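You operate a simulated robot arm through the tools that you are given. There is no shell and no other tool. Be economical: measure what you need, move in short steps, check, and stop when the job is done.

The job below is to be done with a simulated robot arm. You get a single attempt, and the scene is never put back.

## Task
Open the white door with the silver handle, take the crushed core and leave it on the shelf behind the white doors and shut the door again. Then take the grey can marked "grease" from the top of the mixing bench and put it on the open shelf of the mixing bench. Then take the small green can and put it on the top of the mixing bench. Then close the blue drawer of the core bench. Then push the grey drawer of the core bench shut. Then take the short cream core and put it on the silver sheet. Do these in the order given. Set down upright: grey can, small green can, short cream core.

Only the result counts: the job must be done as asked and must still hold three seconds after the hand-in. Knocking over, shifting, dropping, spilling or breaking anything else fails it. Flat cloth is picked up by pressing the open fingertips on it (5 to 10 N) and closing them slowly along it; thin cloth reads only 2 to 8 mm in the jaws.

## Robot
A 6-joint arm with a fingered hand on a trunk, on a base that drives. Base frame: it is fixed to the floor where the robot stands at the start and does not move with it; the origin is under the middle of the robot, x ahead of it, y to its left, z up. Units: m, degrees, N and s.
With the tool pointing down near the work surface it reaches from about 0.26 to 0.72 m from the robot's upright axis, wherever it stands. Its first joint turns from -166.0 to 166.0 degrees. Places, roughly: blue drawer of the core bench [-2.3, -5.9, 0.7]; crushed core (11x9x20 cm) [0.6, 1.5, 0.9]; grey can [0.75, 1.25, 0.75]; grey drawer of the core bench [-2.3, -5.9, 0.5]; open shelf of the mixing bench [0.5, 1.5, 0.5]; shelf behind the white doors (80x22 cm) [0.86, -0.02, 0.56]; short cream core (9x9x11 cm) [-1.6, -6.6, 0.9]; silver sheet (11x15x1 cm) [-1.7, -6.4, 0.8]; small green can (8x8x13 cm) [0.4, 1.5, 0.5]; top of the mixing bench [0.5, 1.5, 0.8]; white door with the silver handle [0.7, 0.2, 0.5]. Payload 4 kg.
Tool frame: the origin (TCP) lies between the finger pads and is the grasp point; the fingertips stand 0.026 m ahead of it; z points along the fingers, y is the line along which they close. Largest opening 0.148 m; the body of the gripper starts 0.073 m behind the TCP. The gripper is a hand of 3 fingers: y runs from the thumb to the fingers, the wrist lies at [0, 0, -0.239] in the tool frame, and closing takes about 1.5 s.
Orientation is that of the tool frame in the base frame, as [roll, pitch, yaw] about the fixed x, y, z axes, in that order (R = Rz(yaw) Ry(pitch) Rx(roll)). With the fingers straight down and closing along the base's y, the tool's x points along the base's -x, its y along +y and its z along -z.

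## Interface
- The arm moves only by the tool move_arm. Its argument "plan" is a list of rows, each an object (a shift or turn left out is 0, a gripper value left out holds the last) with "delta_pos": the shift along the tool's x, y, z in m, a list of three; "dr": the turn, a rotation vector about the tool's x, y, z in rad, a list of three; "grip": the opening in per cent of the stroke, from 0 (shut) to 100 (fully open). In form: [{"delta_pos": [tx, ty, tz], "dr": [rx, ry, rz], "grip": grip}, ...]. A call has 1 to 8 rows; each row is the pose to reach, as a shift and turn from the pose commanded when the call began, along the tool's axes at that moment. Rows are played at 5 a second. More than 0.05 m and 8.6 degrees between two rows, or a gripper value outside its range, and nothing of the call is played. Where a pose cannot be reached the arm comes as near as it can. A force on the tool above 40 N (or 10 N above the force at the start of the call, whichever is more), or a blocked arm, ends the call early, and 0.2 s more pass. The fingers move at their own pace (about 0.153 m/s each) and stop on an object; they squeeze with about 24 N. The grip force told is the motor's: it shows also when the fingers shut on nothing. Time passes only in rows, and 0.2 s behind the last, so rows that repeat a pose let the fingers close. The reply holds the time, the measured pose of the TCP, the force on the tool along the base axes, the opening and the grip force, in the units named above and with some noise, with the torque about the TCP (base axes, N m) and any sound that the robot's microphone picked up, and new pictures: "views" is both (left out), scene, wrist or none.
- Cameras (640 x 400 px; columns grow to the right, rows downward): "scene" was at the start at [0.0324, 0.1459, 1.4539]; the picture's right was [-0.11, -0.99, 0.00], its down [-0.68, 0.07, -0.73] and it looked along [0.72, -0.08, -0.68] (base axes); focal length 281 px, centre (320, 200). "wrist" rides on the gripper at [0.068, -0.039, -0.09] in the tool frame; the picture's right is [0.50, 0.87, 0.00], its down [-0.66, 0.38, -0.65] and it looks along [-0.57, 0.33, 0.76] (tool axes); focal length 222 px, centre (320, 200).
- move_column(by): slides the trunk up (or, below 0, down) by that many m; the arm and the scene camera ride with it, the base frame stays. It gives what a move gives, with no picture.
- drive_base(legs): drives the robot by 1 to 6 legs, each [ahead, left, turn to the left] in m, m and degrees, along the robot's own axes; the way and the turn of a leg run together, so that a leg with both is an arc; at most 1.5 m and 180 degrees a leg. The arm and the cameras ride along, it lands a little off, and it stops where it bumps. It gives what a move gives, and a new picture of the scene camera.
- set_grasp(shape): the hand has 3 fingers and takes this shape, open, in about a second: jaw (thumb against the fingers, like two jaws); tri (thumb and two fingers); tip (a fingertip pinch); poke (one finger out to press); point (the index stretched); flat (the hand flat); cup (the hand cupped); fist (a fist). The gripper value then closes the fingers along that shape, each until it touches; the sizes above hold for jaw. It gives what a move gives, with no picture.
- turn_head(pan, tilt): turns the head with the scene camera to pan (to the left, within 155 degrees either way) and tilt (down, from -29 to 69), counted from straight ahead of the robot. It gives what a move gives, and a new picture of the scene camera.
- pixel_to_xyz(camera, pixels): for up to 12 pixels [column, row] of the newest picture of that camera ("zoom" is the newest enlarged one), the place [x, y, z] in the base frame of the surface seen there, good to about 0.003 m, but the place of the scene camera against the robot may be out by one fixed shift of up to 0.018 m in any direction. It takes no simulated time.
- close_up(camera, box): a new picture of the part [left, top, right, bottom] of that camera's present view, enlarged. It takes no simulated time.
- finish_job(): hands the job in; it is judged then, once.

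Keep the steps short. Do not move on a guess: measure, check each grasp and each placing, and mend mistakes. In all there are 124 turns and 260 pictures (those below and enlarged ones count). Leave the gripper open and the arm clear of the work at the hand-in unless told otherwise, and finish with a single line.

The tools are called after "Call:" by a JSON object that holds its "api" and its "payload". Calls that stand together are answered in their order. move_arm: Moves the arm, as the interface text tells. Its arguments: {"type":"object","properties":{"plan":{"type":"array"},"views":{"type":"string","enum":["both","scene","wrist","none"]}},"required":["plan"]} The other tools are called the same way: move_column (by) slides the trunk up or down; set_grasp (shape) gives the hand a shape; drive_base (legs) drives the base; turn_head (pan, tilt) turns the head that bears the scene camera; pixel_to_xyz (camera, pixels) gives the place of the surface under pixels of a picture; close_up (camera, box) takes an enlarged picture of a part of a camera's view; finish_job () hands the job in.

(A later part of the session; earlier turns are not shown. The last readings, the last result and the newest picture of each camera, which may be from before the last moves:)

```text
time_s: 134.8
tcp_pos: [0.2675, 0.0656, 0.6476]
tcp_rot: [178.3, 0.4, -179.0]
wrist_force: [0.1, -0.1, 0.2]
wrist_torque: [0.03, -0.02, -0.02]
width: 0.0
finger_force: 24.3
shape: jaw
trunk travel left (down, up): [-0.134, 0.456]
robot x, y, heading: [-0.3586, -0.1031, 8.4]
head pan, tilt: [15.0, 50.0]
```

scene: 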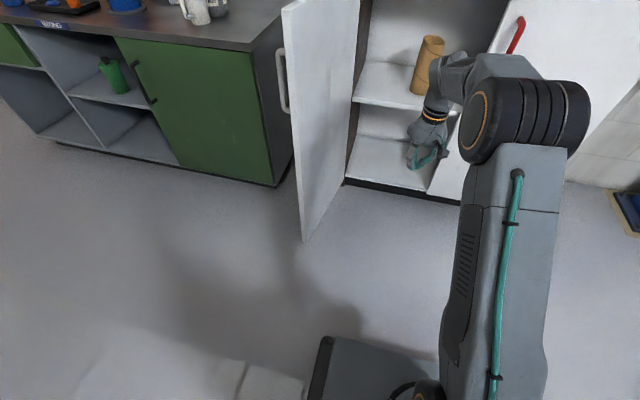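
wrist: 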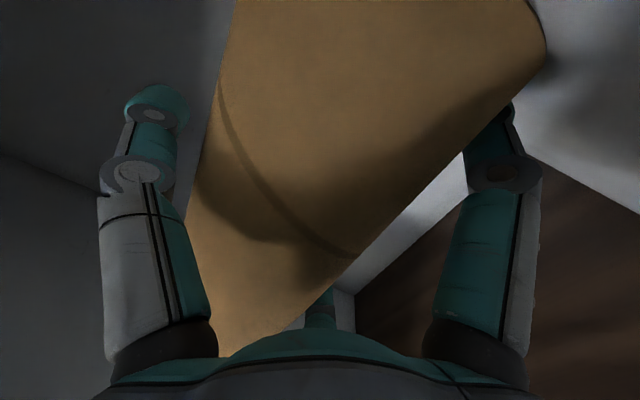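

I lower the hand so it will press below the handle, and drive round the door's edge to its outer side.

Call:
{"api": "move_column", "payload": {"by": -0.12}}

Call:
{"api": "drive_base", "payload": {"legs": [[-0.22, 0, 0], [0, 0.5, 0]]}}

```text
time_s: 136.3
tcp_pos: [0.2666, 0.0653, 0.5277]
tcp_rot: [178.3, 0.5, -179.1]
wrist_force: [-0.4, 0.3, -0.3]
wrist_torque: [0.03, 0.01, -0.02]
width: 0.0001
finger_force: 24.6
shape: jaw
trunk travel left (down, up): [-0.014, 0.576]
robot x, y, heading: [-0.3593, -0.104, 8.4]
head pan, tilt: [15.0, 50.0]
```

```text
time_s: 140.5
tcp_pos: [-0.0223, 0.524, 0.5259]
tcp_rot: [178.3, 0.5, -179.4]
wrist_force: [-0.4, -0.2, 0.0]
wrist_torque: [0.04, -0.01, -0.02]
width: 0.0003
finger_force: 24.0
shape: jaw
trunk travel left (down, up): [-0.014, 0.576]
robot x, y, heading: [-0.649, 0.3556, 8.3]
head pan, tilt: [15.0, 50.0]
```

scene: 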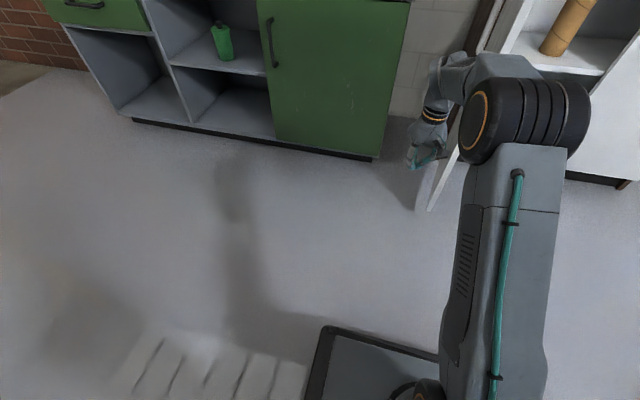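

Forward 0.27 m beside the door, then right 0.25 m to push it.

Call:
{"api": "drive_base", "payload": {"legs": [[0.28, 0, 0], [0, -0.22, 0]]}}

```text
time_s: 143.8
tcp_pos: [0.287, 0.3472, 0.5269]
tcp_rot: [178.3, 0.5, -179.3]
wrist_force: [0.1, -1.5, 1.2]
wrist_torque: [0.01, -0.01, 0.0]
width: 0.0003
finger_force: 23.8
shape: jaw
trunk travel left (down, up): [-0.014, 0.576]
robot x, y, heading: [-0.3407, 0.1826, 8.1]
head pan, tilt: [15.0, 50.0]
```

scene: 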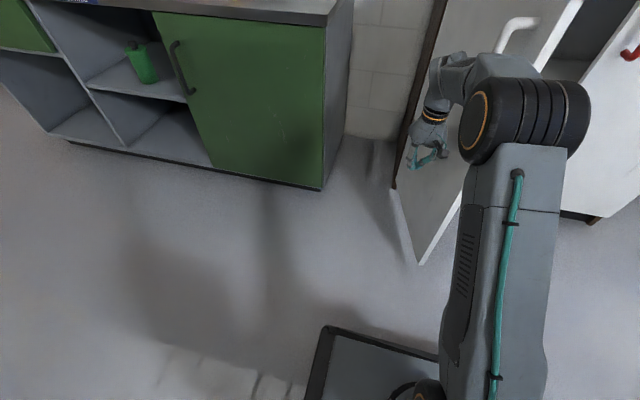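

The door is closing. I continue to the right and forward.

Call:
{"api": "drive_base", "payload": {"legs": [[0.03, -0.2, 0], [0.1, -0.08, 0]]}}

```text
time_s: 146.2
tcp_pos: [0.4579, 0.0903, 0.5262]
tcp_rot: [178.3, 0.5, -179.4]
wrist_force: [0.1, -0.2, 0.1]
wrist_torque: [0.03, -0.02, 0.02]
width: 0.0
finger_force: 24.0
shape: jaw
trunk travel left (down, up): [-0.014, 0.576]
robot x, y, heading: [-0.1691, -0.0761, 8.2]
head pan, tilt: [15.0, 50.0]
```

scene: 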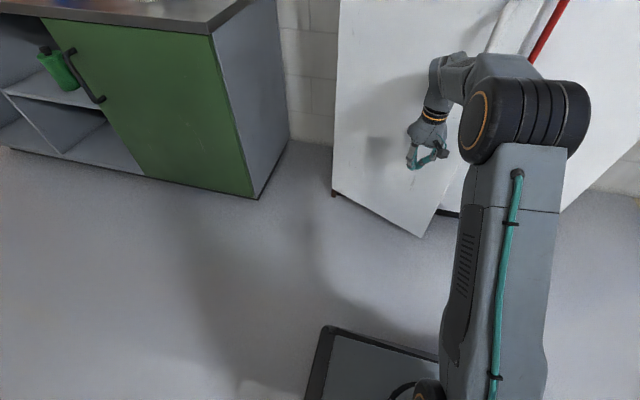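

Door is about 25° open. I push forward in short legs.

Call:
{"api": "drive_base", "payload": {"legs": [[0.12, -0.05, 0]]}}

Call:
{"api": "turn_head", "payload": {"pan": 5, "tilt": 35}}

```text
time_s: 147.7
tcp_pos: [0.5845, 0.061, 0.527]
tcp_rot: [178.3, 0.5, -179.0]
wrist_force: [0.9, 0.9, -0.2]
wrist_torque: [0.01, -0.02, -0.02]
width: 0.0
finger_force: 23.4
shape: jaw
trunk travel left (down, up): [-0.014, 0.576]
robot x, y, heading: [-0.0422, -0.106, 8.7]
head pan, tilt: [15.0, 50.0]
stopped in leg 1: the robot was blocked; the commanded pose is now the measured one
```

scene: 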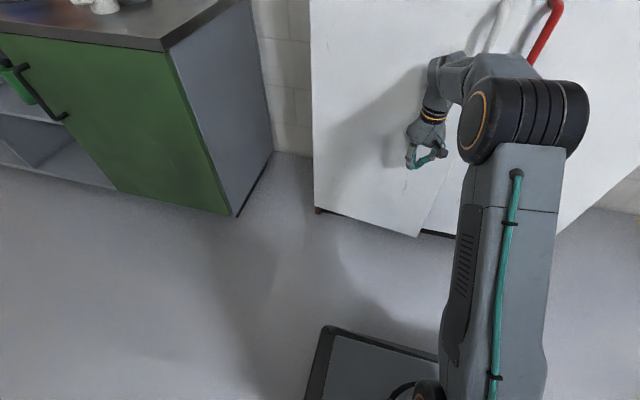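

```text
time_s: 148.5
tcp_pos: [0.5846, 0.0631, 0.5268]
tcp_rot: [178.2, 0.7, -179.0]
wrist_force: [-0.1, -0.5, 0.4]
wrist_torque: [0.01, -0.01, 0.02]
width: 0.0
finger_force: 24.2
shape: jaw
trunk travel left (down, up): [-0.014, 0.576]
robot x, y, heading: [-0.0465, -0.1113, 8.5]
head pan, tilt: [5.0, 35.0]
```

scene: 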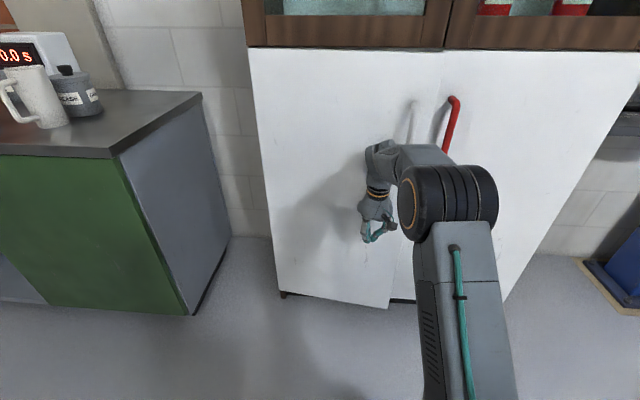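

I measure whether the door face is closed.

Call:
{"api": "pixel_to_xyz", "payload": {"camera": "scene", "pixels": [[265, 80], [300, 80], [350, 80], [390, 80], [430, 85], [445, 55], [440, 60], [470, 60], [520, 70], [385, 295], [300, 270]]}}

Call:
{"api": "close_up", "payload": {"camera": "scene", "box": [340, 40, 500, 180]}}

```text
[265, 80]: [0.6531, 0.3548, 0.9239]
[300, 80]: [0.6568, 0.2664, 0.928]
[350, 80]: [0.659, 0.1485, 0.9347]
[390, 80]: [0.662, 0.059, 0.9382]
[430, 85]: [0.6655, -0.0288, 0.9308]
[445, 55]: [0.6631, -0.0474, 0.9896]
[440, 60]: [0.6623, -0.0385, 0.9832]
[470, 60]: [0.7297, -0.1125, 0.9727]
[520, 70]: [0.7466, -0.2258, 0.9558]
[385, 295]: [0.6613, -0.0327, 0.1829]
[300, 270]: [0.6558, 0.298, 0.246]
```

```text
2.86 times, centred on (420, 110) of scene
```

zoom: 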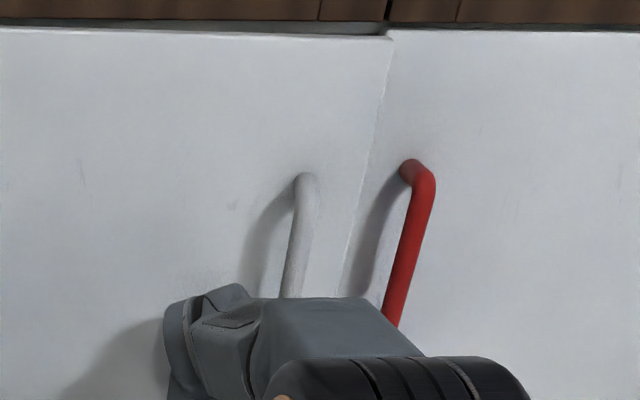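

The door is still about 5 cm open at its edge; the wrist link, not the hand, was touching. I back off 0.2 m, tilt the hand forward 45° so the fingers lead, and push again.

Call:
{"api": "drive_base", "payload": {"legs": [[-0.2, 0, 0]]}}

Call:
{"api": "move_arm", "payload": {"plan": [{"dr": [0, -0.14, 0]}, {"dr": [0, -0.28, 0]}, {"dr": [0, -0.42, 0]}, {"dr": [0, -0.56, 0]}, {"dr": [0, -0.7, 0]}, {"dr": [0, -0.84, 0]}, {"dr": [0, -0.84, 0]}], "views": "scene"}}

```text
time_s: 150.1
tcp_pos: [0.385, 0.0322, 0.5275]
tcp_rot: [178.3, 0.6, -179.1]
wrist_force: [0.0, 0.5, 0.0]
wrist_torque: [0.03, 0.02, 0.0]
width: 0.0
finger_force: 23.9
shape: jaw
trunk travel left (down, up): [-0.014, 0.576]
robot x, y, heading: [-0.2376, -0.1373, 8.4]
head pan, tilt: [5.0, 35.0]
```

scene: 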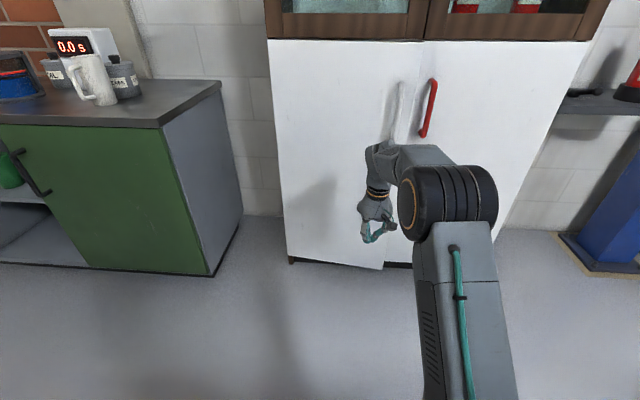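

```text
time_s: 151.7
tcp_pos: [0.3851, 0.0324, 0.5282]
tcp_rot: [177.5, 48.7, 178.9]
wrist_force: [0.9, -0.5, -0.4]
wrist_torque: [-0.02, 0.02, 0.01]
width: 0.0
finger_force: 24.2
shape: jaw
out of reach, approached as far as the arm can: row 6
trunk travel left (down, up): [-0.014, 0.576]
robot x, y, heading: [-0.2411, -0.1406, 8.2]
head pan, tilt: [5.0, 35.0]
```

scene: 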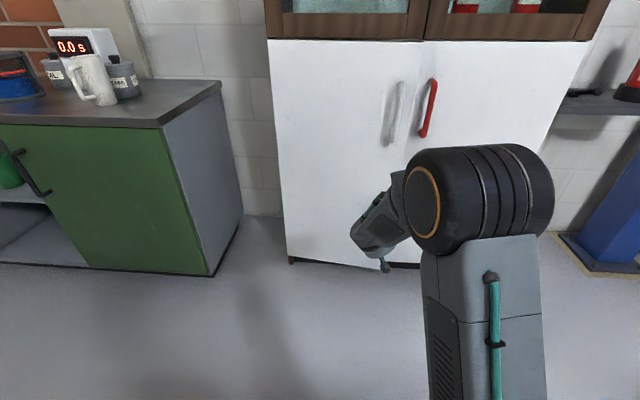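

Now I drive forward 0.22 m, then the rest in small legs.

Call:
{"api": "drive_base", "payload": {"legs": [[0.22, -0.02, 0], [0.05, 0, 0]]}}

Call:
{"api": "pixel_to_xyz", "payload": {"camera": "scene", "pixels": [[300, 80], [350, 80], [390, 80], [430, 60], [470, 60], [520, 70]]}}

```text
time_s: 153.9
tcp_pos: [0.6559, 0.0524, 0.5282]
tcp_rot: [177.4, 48.7, 179.1]
wrist_force: [0.3, 0.4, 0.6]
wrist_torque: [-0.02, 0.0, 0.02]
width: 0.0001
finger_force: 24.3
shape: jaw
trunk travel left (down, up): [-0.014, 0.576]
robot x, y, heading: [0.0299, -0.1169, 8.1]
head pan, tilt: [5.0, 35.0]
```

scene: 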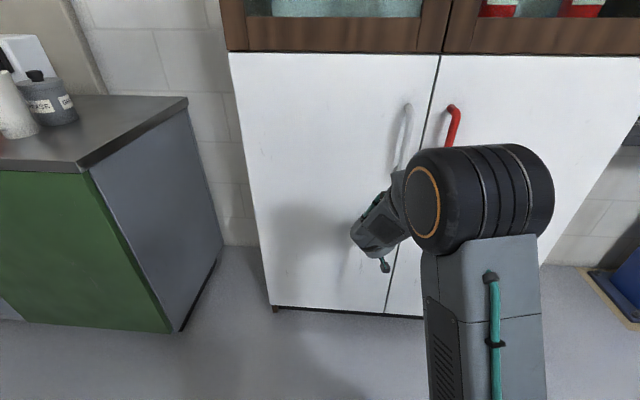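

```text
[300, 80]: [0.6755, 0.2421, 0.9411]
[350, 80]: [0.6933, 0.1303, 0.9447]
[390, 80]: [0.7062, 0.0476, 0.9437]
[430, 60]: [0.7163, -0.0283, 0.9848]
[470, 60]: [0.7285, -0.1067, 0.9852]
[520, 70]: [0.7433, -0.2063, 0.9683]
```

The door is flush with its neighbour. I press lightly another 1 cm to be sure, then back off.

Call:
{"api": "drive_base", "payload": {"legs": [[0.012, 0, 0]]}}

Call:
{"api": "drive_base", "payload": {"legs": [[-0.4, 0, 0]]}}

Call:
{"api": "close_up", "payload": {"camera": "scene", "box": [240, 0, 580, 250]}}

```text
time_s: 154.6
tcp_pos: [0.6674, 0.0539, 0.5273]
tcp_rot: [177.4, 48.6, 179.0]
wrist_force: [-5.0, 0.6, -0.7]
wrist_torque: [0.0, 0.05, 0.0]
width: 0.0
finger_force: 24.2
shape: jaw
trunk travel left (down, up): [-0.014, 0.576]
robot x, y, heading: [0.0377, -0.1174, 8.3]
head pan, tilt: [5.0, 35.0]
```

scene: 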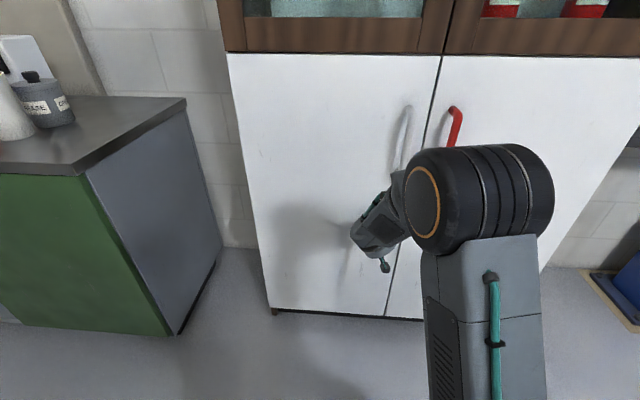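

```text
time_s: 157.1
tcp_pos: [0.2704, -0.0036, 0.5283]
tcp_rot: [177.4, 48.6, 179.1]
wrist_force: [0.0, -1.1, -0.1]
wrist_torque: [0.01, 0.02, -0.02]
width: 0.0001
finger_force: 24.0
shape: jaw
trunk travel left (down, up): [-0.014, 0.576]
robot x, y, heading: [-0.3589, -0.1763, 8.4]
head pan, tilt: [5.0, 35.0]
```

scene: 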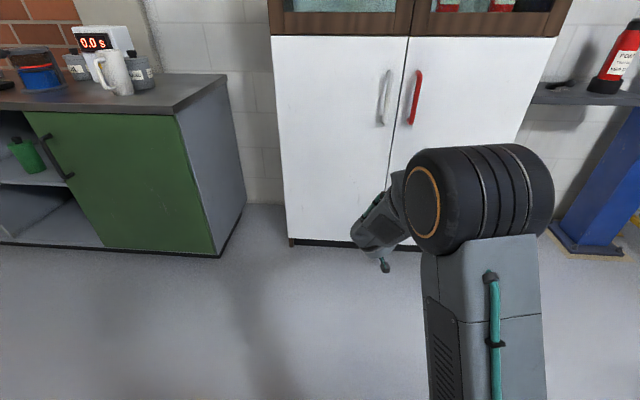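

```text
1.60 times, centred on (410, 125) of scene
```

zoom: 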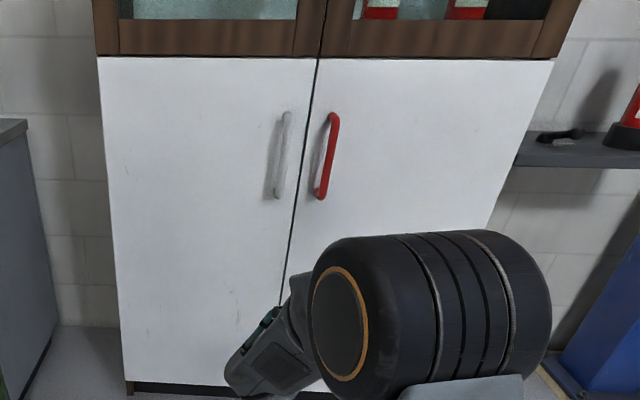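

The door is shut with the core inside. Next is the grease can. I raise the trunk, drive left in front of it, and look.

Call:
{"api": "move_column", "payload": {"by": 0.4}}

Call:
{"api": "move_column", "payload": {"by": 0.13}}

Call:
{"api": "drive_base", "payload": {"legs": [[0, 0.98, 0], [0.2, 0, 0]]}}

Call:
{"api": "turn_head", "payload": {"pan": 5, "tilt": 45}}

Call:
{"api": "close_up", "payload": {"camera": "scene", "box": [220, 100, 460, 260]}}

```text
time_s: 161.0
tcp_pos: [0.2701, -0.0043, 0.9266]
tcp_rot: [177.5, 48.6, 179.1]
wrist_force: [1.0, -0.6, 0.7]
wrist_torque: [-0.01, 0.0, -0.01]
width: 0.0
finger_force: 24.0
shape: jaw
trunk travel left (down, up): [-0.414, 0.176]
robot x, y, heading: [-0.3568, -0.1748, 8.5]
head pan, tilt: [5.0, 35.0]
```

```text
time_s: 162.6
tcp_pos: [0.2699, -0.0046, 1.0581]
tcp_rot: [177.5, 48.6, 179.3]
wrist_force: [0.1, 0.8, -0.2]
wrist_torque: [0.03, -0.01, -0.03]
width: 0.0
finger_force: 23.8
shape: jaw
trunk travel left (down, up): [-0.544, 0.046]
robot x, y, heading: [-0.3582, -0.1747, 8.2]
head pan, tilt: [5.0, 35.0]
```

```text
time_s: 168.9
tcp_pos: [0.3203, 1.0046, 1.0569]
tcp_rot: [177.5, 48.7, 179.3]
wrist_force: [-0.9, -0.2, 0.1]
wrist_torque: [0.01, 0.01, -0.02]
width: 0.0001
finger_force: 23.9
shape: jaw
trunk travel left (down, up): [-0.544, 0.046]
robot x, y, heading: [-0.3103, 0.8317, 8.6]
head pan, tilt: [5.0, 35.0]
```

scene: 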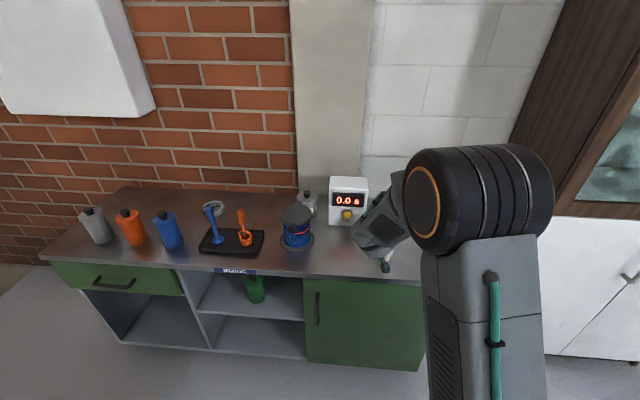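

```text
time_s: 169.6
tcp_pos: [0.3197, 1.0039, 1.0575]
tcp_rot: [177.5, 48.6, 179.2]
wrist_force: [0.0, -0.3, 0.6]
wrist_torque: [-0.02, 0.02, -0.03]
width: 0.0002
finger_force: 23.7
shape: jaw
trunk travel left (down, up): [-0.544, 0.046]
robot x, y, heading: [-0.3077, 0.8336, 8.6]
head pan, tilt: [5.0, 45.0]
```

scene: 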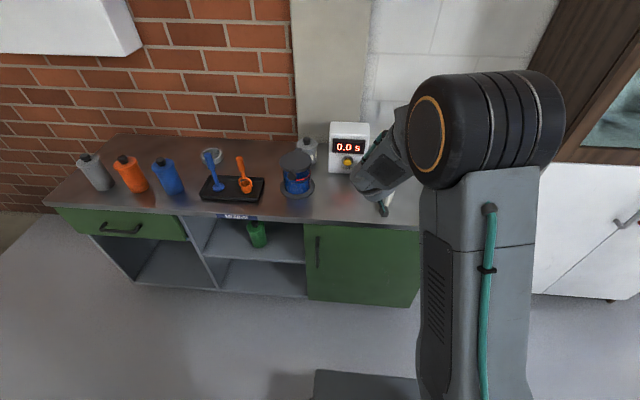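

```text
2.50 times, centred on (340, 180) of scene
```

zoom: 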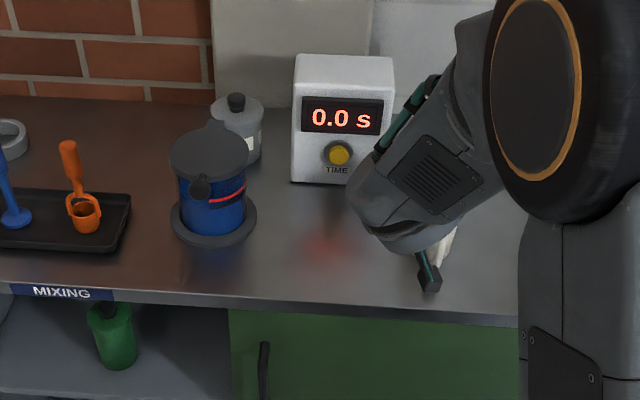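

The arm hides the can. I open the hand, drive 0.13 m right, and look with the wrist camera.

Call:
{"api": "drive_base", "payload": {"legs": [[0, -0.13, 0]]}}

Call:
{"api": "move_arm", "payload": {"plan": [{"grip": 100}, {"grip": 100}, {"grip": 100}, {"grip": 100}], "views": "both"}}

```text
time_s: 170.9
tcp_pos: [0.3405, 0.8745, 1.0567]
tcp_rot: [177.4, 48.6, 179.2]
wrist_force: [0.6, -0.7, 0.5]
wrist_torque: [-0.02, 0.02, 0.02]
width: 0.0
finger_force: 24.2
shape: jaw
trunk travel left (down, up): [-0.544, 0.046]
robot x, y, heading: [-0.2844, 0.7039, 8.6]
head pan, tilt: [5.0, 45.0]
```

scene: 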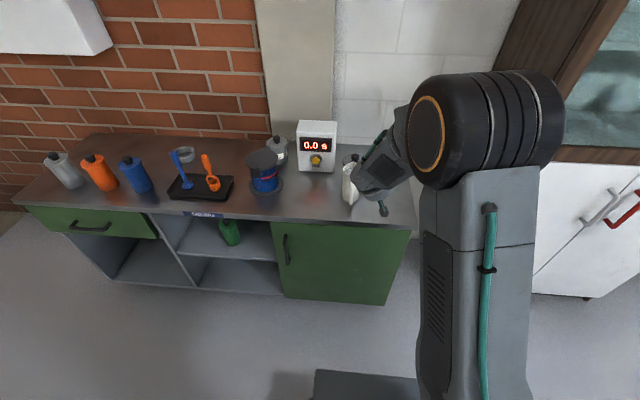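

```text
time_s: 171.9
tcp_pos: [0.3407, 0.8749, 1.0571]
tcp_rot: [177.5, 48.7, 179.2]
wrist_force: [0.6, -0.5, 0.2]
wrist_torque: [-0.01, -0.01, 0.01]
width: 0.1477
finger_force: 0.0
shape: jaw
trunk travel left (down, up): [-0.544, 0.046]
robot x, y, heading: [-0.2828, 0.7015, 8.4]
head pan, tilt: [5.0, 45.0]
```

scene: 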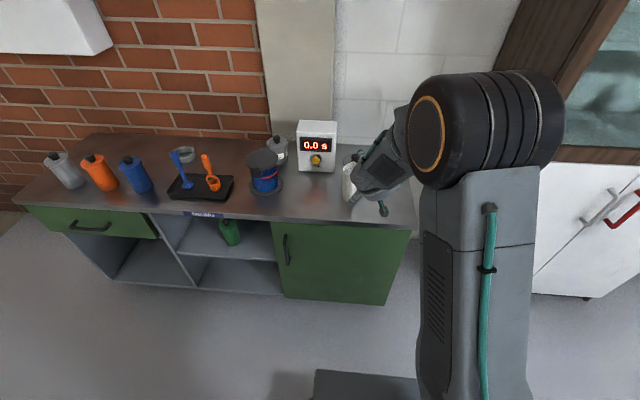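
wrist: 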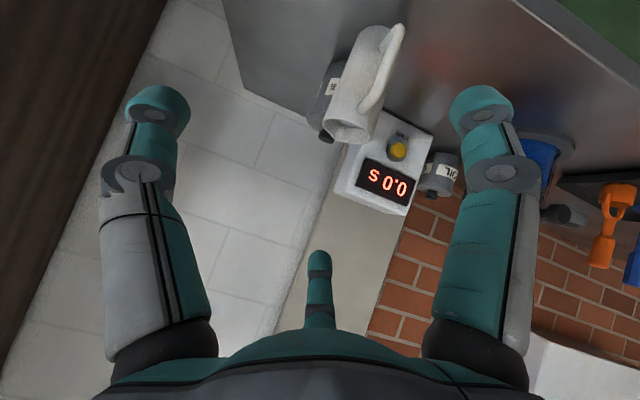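

I measure the can, mug and timer in the wrist picture.

Call:
{"api": "pixel_to_xyz", "payload": {"camera": "wrist", "pixels": [[325, 135], [318, 105], [330, 80], [340, 70], [313, 115], [327, 120], [350, 120], [372, 90], [395, 60], [370, 30], [350, 185], [405, 205]]}}

Call:
{"api": "close_up", "payload": {"camera": "wrist", "box": [250, 0, 490, 220]}}

```text
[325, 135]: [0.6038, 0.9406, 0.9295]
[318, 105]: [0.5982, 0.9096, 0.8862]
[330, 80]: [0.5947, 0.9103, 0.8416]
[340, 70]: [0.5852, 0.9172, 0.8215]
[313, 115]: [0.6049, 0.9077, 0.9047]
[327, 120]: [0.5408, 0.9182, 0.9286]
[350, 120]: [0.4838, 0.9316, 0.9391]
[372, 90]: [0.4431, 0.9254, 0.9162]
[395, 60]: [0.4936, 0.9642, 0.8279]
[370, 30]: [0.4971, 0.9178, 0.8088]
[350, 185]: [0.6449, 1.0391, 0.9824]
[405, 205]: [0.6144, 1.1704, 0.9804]
```

```text
1.82 times, centred on (370, 110) of wrist
```

zoom: 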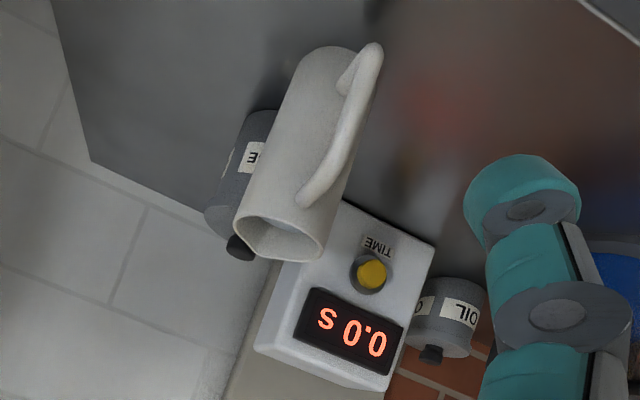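

The can's centre is at about (0.615, 0.943), with the mug in front and timer beside it. I'll lift it from above first. I tilt the tool straight down and drive 0.30 m ahead.

Call:
{"api": "move_arm", "payload": {"plan": [{"dr": [0, 0.13, 0], "grip": 75}, {"dr": [0, 0.26, 0]}, {"dr": [0, 0.39, 0]}, {"dr": [0, 0.52, 0]}, {"dr": [0, 0.65, 0]}, {"dr": [0, 0.78, 0]}, {"dr": [0, 0.848, 0]}, {"dr": [0, 0.848, 0]}], "views": "none"}}

Call:
{"api": "move_column", "payload": {"by": 0.04}}

Call:
{"api": "drive_base", "payload": {"legs": [[0.27, 0, 0]]}}

Call:
{"api": "close_up", "payload": {"camera": "wrist", "box": [0, 0, 640, 400]}}

```text
time_s: 173.7
tcp_pos: [0.3411, 0.8748, 1.0585]
tcp_rot: [178.3, 0.0, -178.8]
wrist_force: [-0.7, -0.4, 0.5]
wrist_torque: [-0.03, 0.02, 0.0]
width: 0.1113
finger_force: 0.1
shape: jaw
out of reach, approached as far as the arm can: row 2
trunk travel left (down, up): [-0.544, 0.046]
robot x, y, heading: [-0.2897, 0.7018, 8.5]
head pan, tilt: [5.0, 45.0]
```

```text
time_s: 174.5
tcp_pos: [0.3408, 0.8745, 1.098]
tcp_rot: [178.3, 0.0, -178.8]
wrist_force: [-0.2, 0.2, 0.0]
wrist_torque: [-0.02, -0.01, 0.0]
width: 0.1112
finger_force: 0.1
shape: jaw
trunk travel left (down, up): [-0.584, 0.006]
robot x, y, heading: [-0.283, 0.7048, 8.4]
head pan, tilt: [5.0, 45.0]
```

```text
time_s: 176.4
tcp_pos: [0.6056, 0.9161, 1.0979]
tcp_rot: [178.3, 0.0, -178.8]
wrist_force: [-0.1, 1.0, 0.8]
wrist_torque: [0.01, 0.02, 0.03]
width: 0.1111
finger_force: 0.0
shape: jaw
trunk travel left (down, up): [-0.584, 0.006]
robot x, y, heading: [-0.0205, 0.744, 8.9]
head pan, tilt: [5.0, 45.0]
```

scene: 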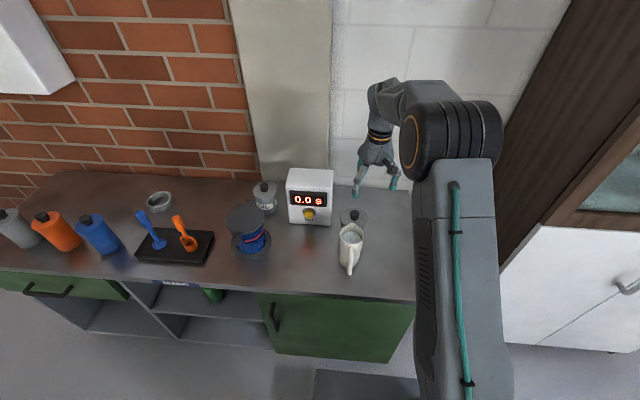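

```text
1.00 times, centred on (320, 200) of wrist (not enlarged: the box is as wide or as high as the picture)
```

zoom: 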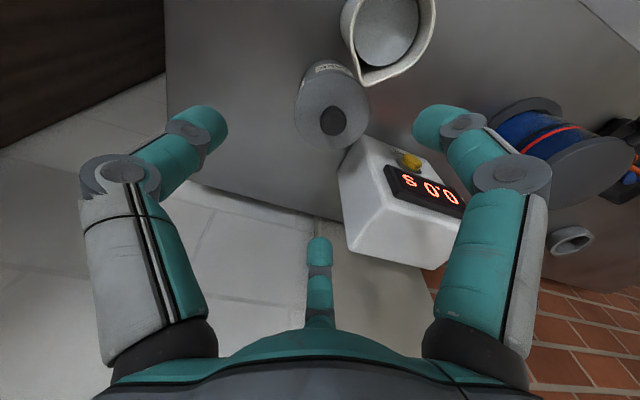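

Call:
{"api": "pixel_to_xyz", "payload": {"camera": "zoom", "pixels": [[333, 120], [298, 105], [365, 105], [332, 145], [325, 75], [340, 30], [432, 20], [385, 80], [350, 230], [340, 165], [312, 95]]}}

Call:
{"api": "close_up", "payload": {"camera": "scene", "box": [240, 150, 420, 290]}}

```text
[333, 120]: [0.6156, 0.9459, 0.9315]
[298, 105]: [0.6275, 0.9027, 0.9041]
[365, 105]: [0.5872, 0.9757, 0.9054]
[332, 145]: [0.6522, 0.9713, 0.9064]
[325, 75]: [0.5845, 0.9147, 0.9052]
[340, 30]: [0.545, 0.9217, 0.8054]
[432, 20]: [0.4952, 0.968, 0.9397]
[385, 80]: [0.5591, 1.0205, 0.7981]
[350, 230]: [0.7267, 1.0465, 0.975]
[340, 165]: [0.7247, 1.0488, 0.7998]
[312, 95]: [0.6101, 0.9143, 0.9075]
```

```text
2.86 times, centred on (330, 220) of scene
```

zoom: 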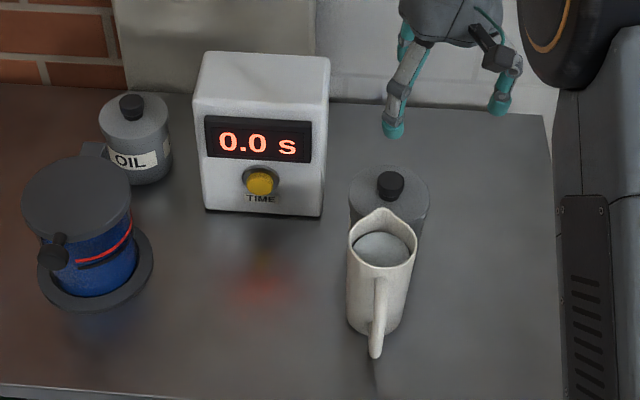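

The can's axis is at (0.616, 0.944), with its top at z 0.905 and the knob at 0.932. I align and go down to z 0.872.

Call:
{"api": "move_arm", "payload": {"plan": [{"delta_pos": [-0.011, 0.028, 0.02]}, {"delta_pos": [-0.011, 0.028, 0.065]}, {"delta_pos": [-0.011, 0.028, 0.11]}, {"delta_pos": [-0.011, 0.028, 0.15]}, {"delta_pos": [-0.011, 0.028, 0.18]}, {"delta_pos": [-0.011, 0.028, 0.205]}, {"delta_pos": [-0.011, 0.028, 0.226]}, {"delta_pos": [-0.011, 0.028, 0.226]}], "views": "both"}}

```text
time_s: 178.2
tcp_pos: [0.6161, 0.9498, 0.8715]
tcp_rot: [178.3, 0.0, -178.9]
wrist_force: [-0.9, 0.1, -0.2]
wrist_torque: [-0.06, -0.03, -0.01]
width: 0.1111
finger_force: 0.0
shape: jaw
trunk travel left (down, up): [-0.584, 0.006]
robot x, y, heading: [-0.0185, 0.742, 8.8]
head pan, tilt: [5.0, 45.0]
```

scene: 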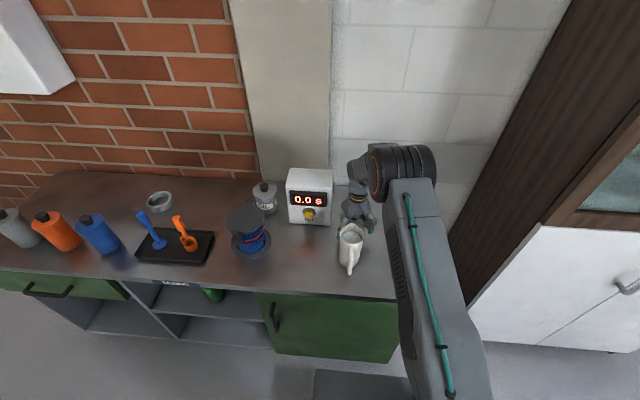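
wrist: 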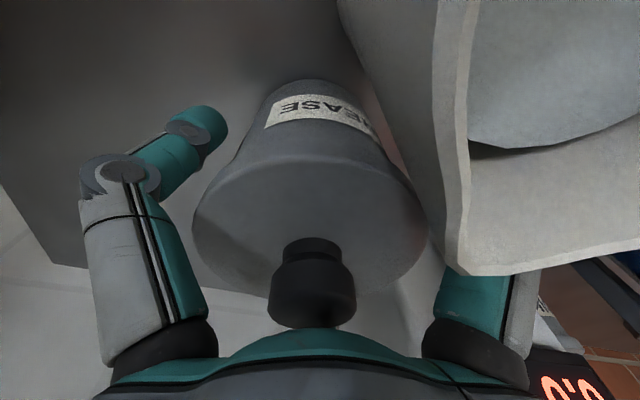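

The label reads "…EASE". I close on it and lift.

Call:
{"api": "move_arm", "payload": {"plan": [{"grip": 40}, {"grip": 0}, {"grip": 0}, {"grip": 0}, {"delta_pos": [0, 0, -0.03]}, {"delta_pos": [0, 0, -0.08]}, {"delta_pos": [0, 0, -0.13]}, {"delta_pos": [0, 0, -0.18]}], "views": "both"}}

```text
time_s: 180.0
tcp_pos: [0.6154, 0.9442, 1.0539]
tcp_rot: [178.3, 0.0, -178.8]
wrist_force: [0.0, -0.8, -2.1]
wrist_torque: [0.0, 0.06, 0.05]
width: 0.08
finger_force: 23.5
shape: jaw
trunk travel left (down, up): [-0.584, 0.006]
robot x, y, heading: [-0.0177, 0.7392, 8.6]
head pan, tilt: [5.0, 45.0]
```

scene: 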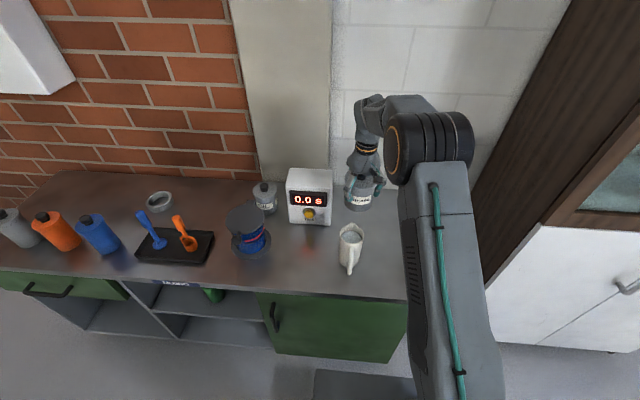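
wrist: 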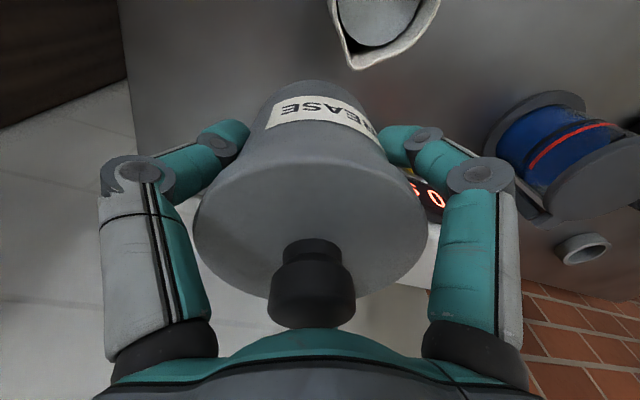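

The can is held. I set it down on the clear right end of the bench top, at about (0.50, 0.79), to re-grip it from the side.

Call:
{"api": "move_arm", "payload": {"plan": [{"delta_pos": [0.03, -0.038, 0]}, {"delta_pos": [0.06, -0.076, 0]}, {"delta_pos": [0.09, -0.114, 0]}, {"delta_pos": [0.118, -0.152, 0.01]}, {"delta_pos": [0.118, -0.152, 0.06]}, {"delta_pos": [0.118, -0.152, 0.105]}, {"delta_pos": [0.118, -0.152, 0.145]}, {"delta_pos": [0.118, -0.152, 0.172]}], "views": "none"}}

Call:
{"api": "move_arm", "payload": {"plan": [{"delta_pos": [0, 0, 0.003]}, {"delta_pos": [0, 0, 0.006]}, {"delta_pos": [0, 0, 0.008]}, {"delta_pos": [0, 0, 0.008]}], "views": "both"}}

```text
time_s: 181.8
tcp_pos: [0.5011, 0.7944, 0.8758]
tcp_rot: [178.3, 0.1, -178.8]
wrist_force: [0.0, -0.1, -2.7]
wrist_torque: [-0.01, 0.01, 0.02]
width: 0.0798
finger_force: 24.8
shape: jaw
trunk travel left (down, up): [-0.584, 0.006]
robot x, y, heading: [-0.0233, 0.7422, 8.8]
head pan, tilt: [5.0, 45.0]
```

```text
time_s: 182.8
tcp_pos: [0.5006, 0.7955, 0.8689]
tcp_rot: [178.4, 0.2, -178.8]
wrist_force: [-1.3, -1.6, 29.6]
wrist_torque: [-0.26, -0.08, 0.03]
width: 0.0796
finger_force: 24.1
shape: jaw
trunk travel left (down, up): [-0.584, 0.006]
robot x, y, heading: [-0.0241, 0.7427, 9.0]
head pan, tilt: [5.0, 45.0]
```

scene: 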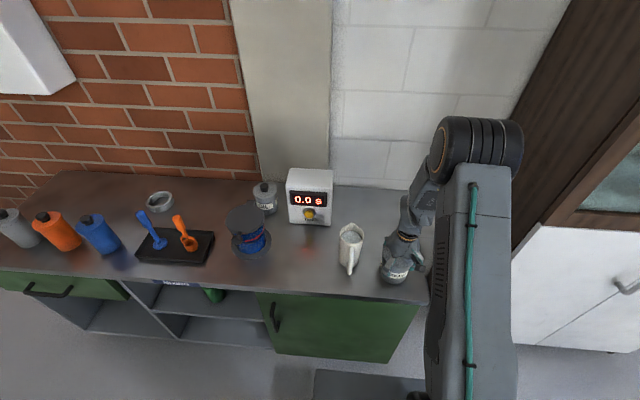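
wrist: 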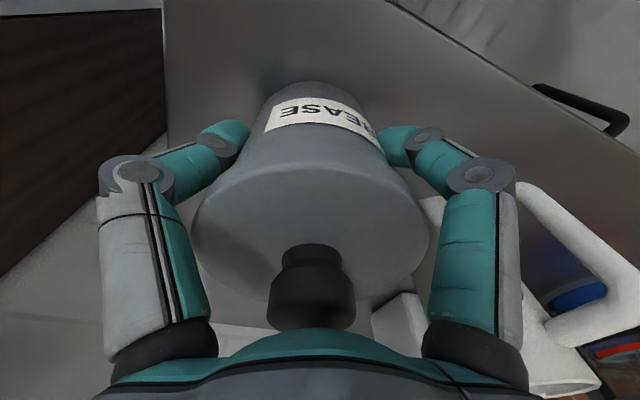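

The can stands on the bench (contact 30 N). I release it, rise, back off 0.2 m, and tilt the hand 45° along the robot's heading.

Call:
{"api": "move_arm", "payload": {"plan": [{"delta_pos": [0, 0, -0.003], "grip": 60}, {"delta_pos": [0, 0, -0.003], "grip": 75}, {"delta_pos": [0, 0, -0.003], "grip": 75}, {"delta_pos": [0, 0, -0.04]}, {"delta_pos": [0, 0, -0.09]}, {"delta_pos": [0, 0, -0.14]}, {"delta_pos": [0, 0, -0.18]}, {"delta_pos": [0, 0, -0.18]}], "views": "none"}}

Call:
{"api": "drive_base", "payload": {"legs": [[-0.2, 0, 0]]}}

Call:
{"api": "move_arm", "payload": {"plan": [{"dr": [-0.0085, -0.13, -0.02], "grip": 65}, {"dr": [-0.017, -0.26, -0.04]}, {"dr": [-0.0255, -0.39, -0.061]}, {"dr": [-0.034, -0.52, -0.082]}, {"dr": [-0.0425, -0.65, -0.102]}, {"dr": [-0.051, -0.783, -0.123]}, {"dr": [-0.051, -0.783, -0.123]}], "views": "both"}}

```text
time_s: 184.6
tcp_pos: [0.5001, 0.7896, 1.0492]
tcp_rot: [178.2, 0.0, -178.8]
wrist_force: [-0.1, -0.3, 0.2]
wrist_torque: [0.01, 0.01, -0.03]
width: 0.1106
finger_force: 0.0
shape: jaw
trunk travel left (down, up): [-0.584, 0.006]
robot x, y, heading: [-0.0169, 0.743, 8.6]
head pan, tilt: [5.0, 45.0]
```

```text
time_s: 186.2
tcp_pos: [0.3032, 0.7597, 1.0492]
tcp_rot: [178.3, 0.1, -178.8]
wrist_force: [0.4, -0.7, 0.3]
wrist_torque: [0.0, 0.01, 0.0]
width: 0.1107
finger_force: 0.1
shape: jaw
trunk travel left (down, up): [-0.584, 0.006]
robot x, y, heading: [-0.2181, 0.7148, 8.4]
head pan, tilt: [5.0, 45.0]
```

scene: 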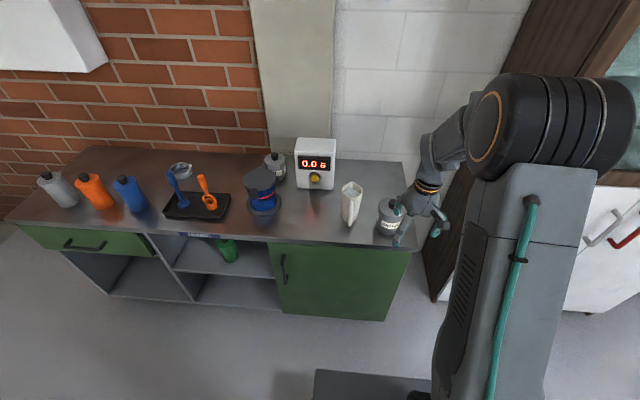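

```text
time_s: 187.8
tcp_pos: [0.3026, 0.7604, 1.0483]
tcp_rot: [177.6, 45.1, -173.0]
wrist_force: [0.8, 0.1, 0.1]
wrist_torque: [0.0, 0.02, 0.0]
width: 0.0966
finger_force: 0.0
shape: jaw
out of reach, approached as far as the arm can: row 4, 5, 6
trunk travel left (down, up): [-0.584, 0.006]
robot x, y, heading: [-0.2188, 0.7155, 8.2]
head pan, tilt: [5.0, 45.0]
```

scene: 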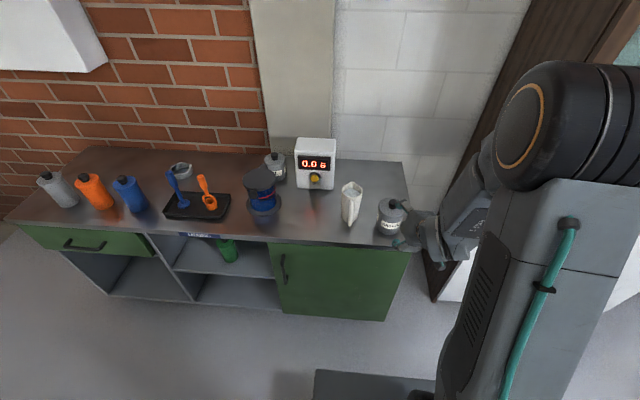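
wrist: 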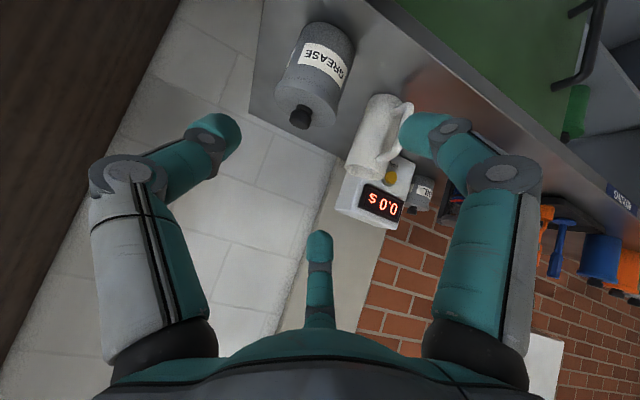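

GREASE can is in view at (320,65). I measure it and advance 0.15 m along the tool at the same time.

Call:
{"api": "pixel_to_xyz", "payload": {"camera": "wrist", "pixels": [[300, 118], [280, 95], [338, 100], [310, 100], [325, 60], [350, 50], [290, 60]]}}

Call:
{"api": "move_arm", "payload": {"plan": [{"delta_pos": [-0.006, 0, 0.04]}, {"delta_pos": [-0.012, 0, 0.085]}, {"delta_pos": [-0.019, -0.001, 0.13]}, {"delta_pos": [-0.019, -0.001, 0.165]}, {"delta_pos": [-0.019, -0.001, 0.165]}], "views": "both"}}

```text
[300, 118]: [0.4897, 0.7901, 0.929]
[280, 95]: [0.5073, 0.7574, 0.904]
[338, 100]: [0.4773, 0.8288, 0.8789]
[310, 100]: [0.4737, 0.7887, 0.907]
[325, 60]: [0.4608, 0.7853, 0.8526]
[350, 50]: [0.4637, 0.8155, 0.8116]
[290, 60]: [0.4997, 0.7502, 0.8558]
```

```text
time_s: 189.0
tcp_pos: [0.4329, 0.7822, 0.9457]
tcp_rot: [177.6, 45.1, -173.1]
wrist_force: [-0.3, -0.2, 0.4]
wrist_torque: [0.02, 0.02, -0.01]
width: 0.0964
finger_force: 0.0
shape: jaw
trunk travel left (down, up): [-0.584, 0.006]
robot x, y, heading: [-0.2195, 0.7097, 8.6]
head pan, tilt: [5.0, 45.0]
```

scene: 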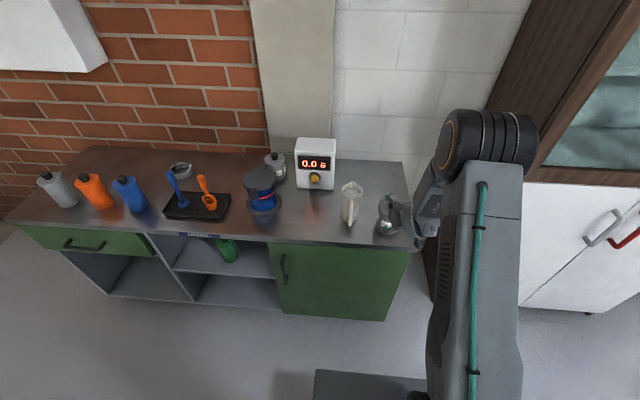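
wrist: 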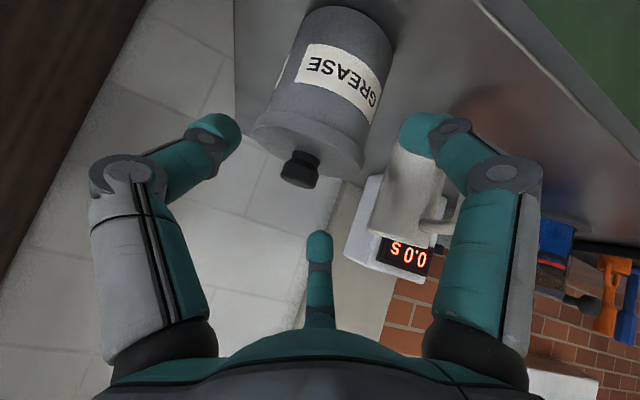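

Centre confirmed at (0.50, 0.791). I advance the last 0.098 m and close.

Call:
{"api": "move_arm", "payload": {"plan": [{"delta_pos": [0.0025, -0.003, 0.035]}, {"delta_pos": [0.0025, -0.003, 0.07]}, {"delta_pos": [0.0025, -0.003, 0.098]}, {"delta_pos": [0.0025, -0.003, 0.098]}, {"delta_pos": [0.0025, -0.003, 0.098], "grip": 40}, {"delta_pos": [0.0025, -0.003, 0.098], "grip": 0}, {"delta_pos": [0.0025, -0.003, 0.098]}, {"delta_pos": [0.0025, -0.003, 0.098]}], "views": "both"}}

```text
time_s: 190.8
tcp_pos: [0.4992, 0.7912, 0.8757]
tcp_rot: [177.5, 45.3, -173.1]
wrist_force: [-5.1, 0.1, 14.9]
wrist_torque: [0.58, -0.36, 0.18]
width: 0.0836
finger_force: 23.7
shape: jaw
trunk travel left (down, up): [-0.584, 0.006]
robot x, y, heading: [-0.2177, 0.7107, 8.3]
head pan, tilt: [5.0, 45.0]
```

scene: 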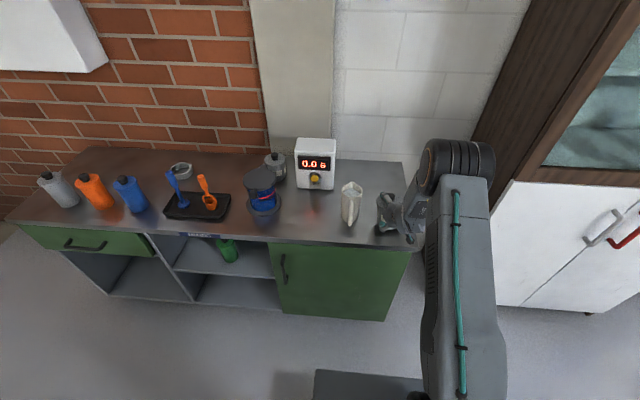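
wrist: 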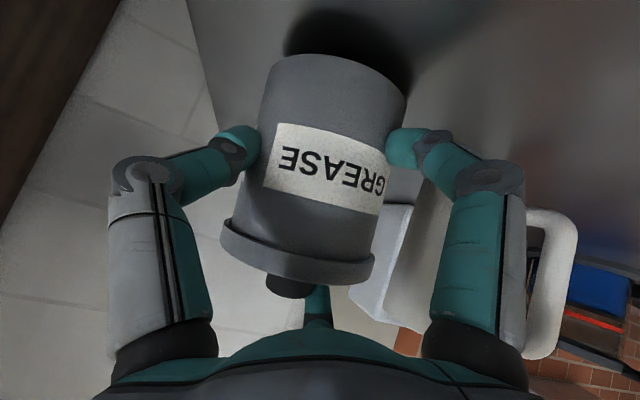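

Gripped (0.084). I lift it, back off, drive left in front of the open shelf and lower the trunk there, then look.

Call:
{"api": "move_arm", "payload": {"plan": [{"delta_pos": [-0.02, 0, -0.02]}, {"delta_pos": [-0.05, 0, -0.05]}, {"delta_pos": [-0.08, 0, -0.08]}, {"delta_pos": [-0.106, 0, -0.106]}, {"delta_pos": [-0.106, 0, -0.106]}], "views": "none"}}

Call:
{"api": "drive_base", "payload": {"legs": [[-0.3, 0, 0], [0.055, 0.82, 0]]}}

Call:
{"api": "move_column", "payload": {"by": -0.38}}

Call:
{"api": "turn_head", "payload": {"pan": 5, "tilt": 30}}

Call:
{"api": "close_up", "payload": {"camera": "scene", "box": [180, 120, 480, 320]}}

Call:
{"api": "close_up", "payload": {"camera": "wrist", "box": [0, 0, 640, 400]}}

```text
time_s: 192.0
tcp_pos: [0.5018, 0.7872, 1.0237]
tcp_rot: [177.6, 45.2, -173.1]
wrist_force: [0.6, 0.2, -2.2]
wrist_torque: [-0.02, 0.05, 0.02]
width: 0.0826
finger_force: 24.1
shape: jaw
trunk travel left (down, up): [-0.584, 0.006]
robot x, y, heading: [-0.22, 0.7182, 8.5]
head pan, tilt: [5.0, 45.0]
```

```text
time_s: 198.0
tcp_pos: [0.1311, 1.5679, 1.025]
tcp_rot: [177.5, 45.1, -172.6]
wrist_force: [-0.5, -0.2, -2.2]
wrist_torque: [0.01, 0.09, 0.0]
width: 0.083
finger_force: 24.0
shape: jaw
trunk travel left (down, up): [-0.584, 0.006]
robot x, y, heading: [-0.591, 1.4892, 9.0]
head pan, tilt: [5.0, 45.0]
```

scene: 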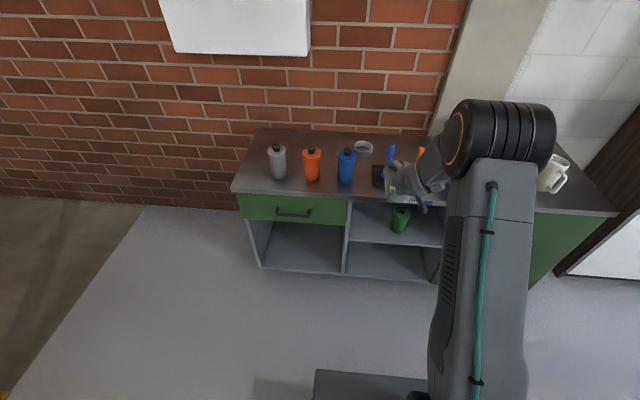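

```text
time_s: 201.7
tcp_pos: [0.1313, 1.5672, 0.645]
tcp_rot: [177.6, 45.1, -172.5]
wrist_force: [-0.4, 0.1, -2.4]
wrist_torque: [-0.04, 0.07, -0.02]
width: 0.0831
finger_force: 23.8
shape: jaw
trunk travel left (down, up): [-0.204, 0.386]
robot x, y, heading: [-0.5859, 1.4906, 9.1]
head pan, tilt: [5.0, 45.0]
```

```text
time_s: 202.5
tcp_pos: [0.1322, 1.567, 0.644]
tcp_rot: [177.6, 45.1, -172.6]
wrist_force: [0.2, 0.1, -2.4]
wrist_torque: [-0.02, 0.06, -0.01]
width: 0.0827
finger_force: 23.8
shape: jaw
trunk travel left (down, up): [-0.204, 0.386]
robot x, y, heading: [-0.5875, 1.4844, 9.1]
head pan, tilt: [5.0, 30.0]
```

scene: 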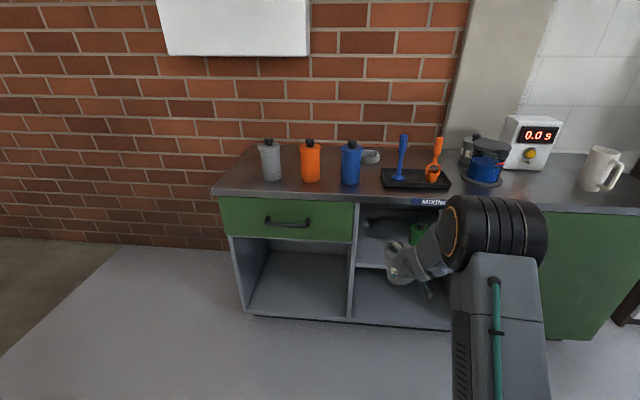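

```text
2.00 times, centred on (330, 220) of scene
```

zoom: 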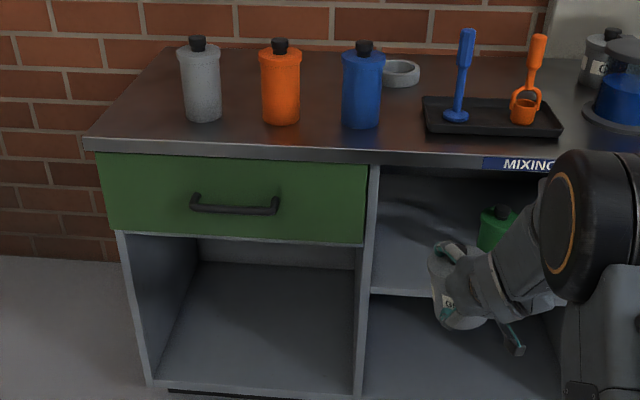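

```text
1.00 times, centred on (320, 200) of wrist (not enlarged: the box is as wide or as high as the picture)
```

zoom: 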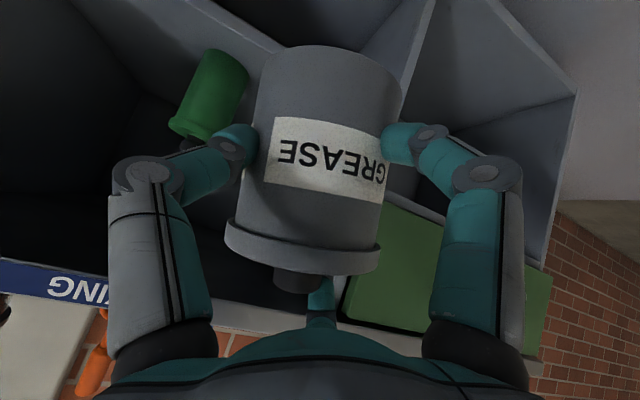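

I measure the shelf, divider and green can.

Call:
{"api": "pixel_to_xyz", "payload": {"camera": "scene", "pixels": [[365, 256], [362, 250], [375, 245], [356, 215], [352, 250], [417, 232], [376, 205], [395, 255], [372, 222], [420, 225]]}}

Call:
{"api": "pixel_to_xyz", "payload": {"camera": "zoom", "pixels": [[215, 80], [185, 110], [200, 130], [245, 75], [220, 20], [270, 40], [410, 50], [440, 100], [420, 60], [70, 100], [60, 280], [390, 30]]}}

```text
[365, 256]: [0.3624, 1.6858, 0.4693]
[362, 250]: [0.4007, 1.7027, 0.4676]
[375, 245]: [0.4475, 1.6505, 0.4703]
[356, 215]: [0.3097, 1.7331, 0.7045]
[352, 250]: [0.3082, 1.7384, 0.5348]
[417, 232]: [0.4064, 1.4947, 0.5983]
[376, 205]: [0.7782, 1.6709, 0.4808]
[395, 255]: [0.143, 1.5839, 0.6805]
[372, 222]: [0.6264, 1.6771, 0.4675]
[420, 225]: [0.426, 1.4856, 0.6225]
```

```text
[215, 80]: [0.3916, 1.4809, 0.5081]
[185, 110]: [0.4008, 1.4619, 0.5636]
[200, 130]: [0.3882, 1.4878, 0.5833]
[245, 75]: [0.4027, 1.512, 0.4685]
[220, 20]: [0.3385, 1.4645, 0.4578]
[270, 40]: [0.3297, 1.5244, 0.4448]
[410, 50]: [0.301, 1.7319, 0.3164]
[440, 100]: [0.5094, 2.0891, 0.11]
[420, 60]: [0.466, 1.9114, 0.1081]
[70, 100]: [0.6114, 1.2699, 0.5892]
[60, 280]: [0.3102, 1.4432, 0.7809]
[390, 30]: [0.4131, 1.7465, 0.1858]
```

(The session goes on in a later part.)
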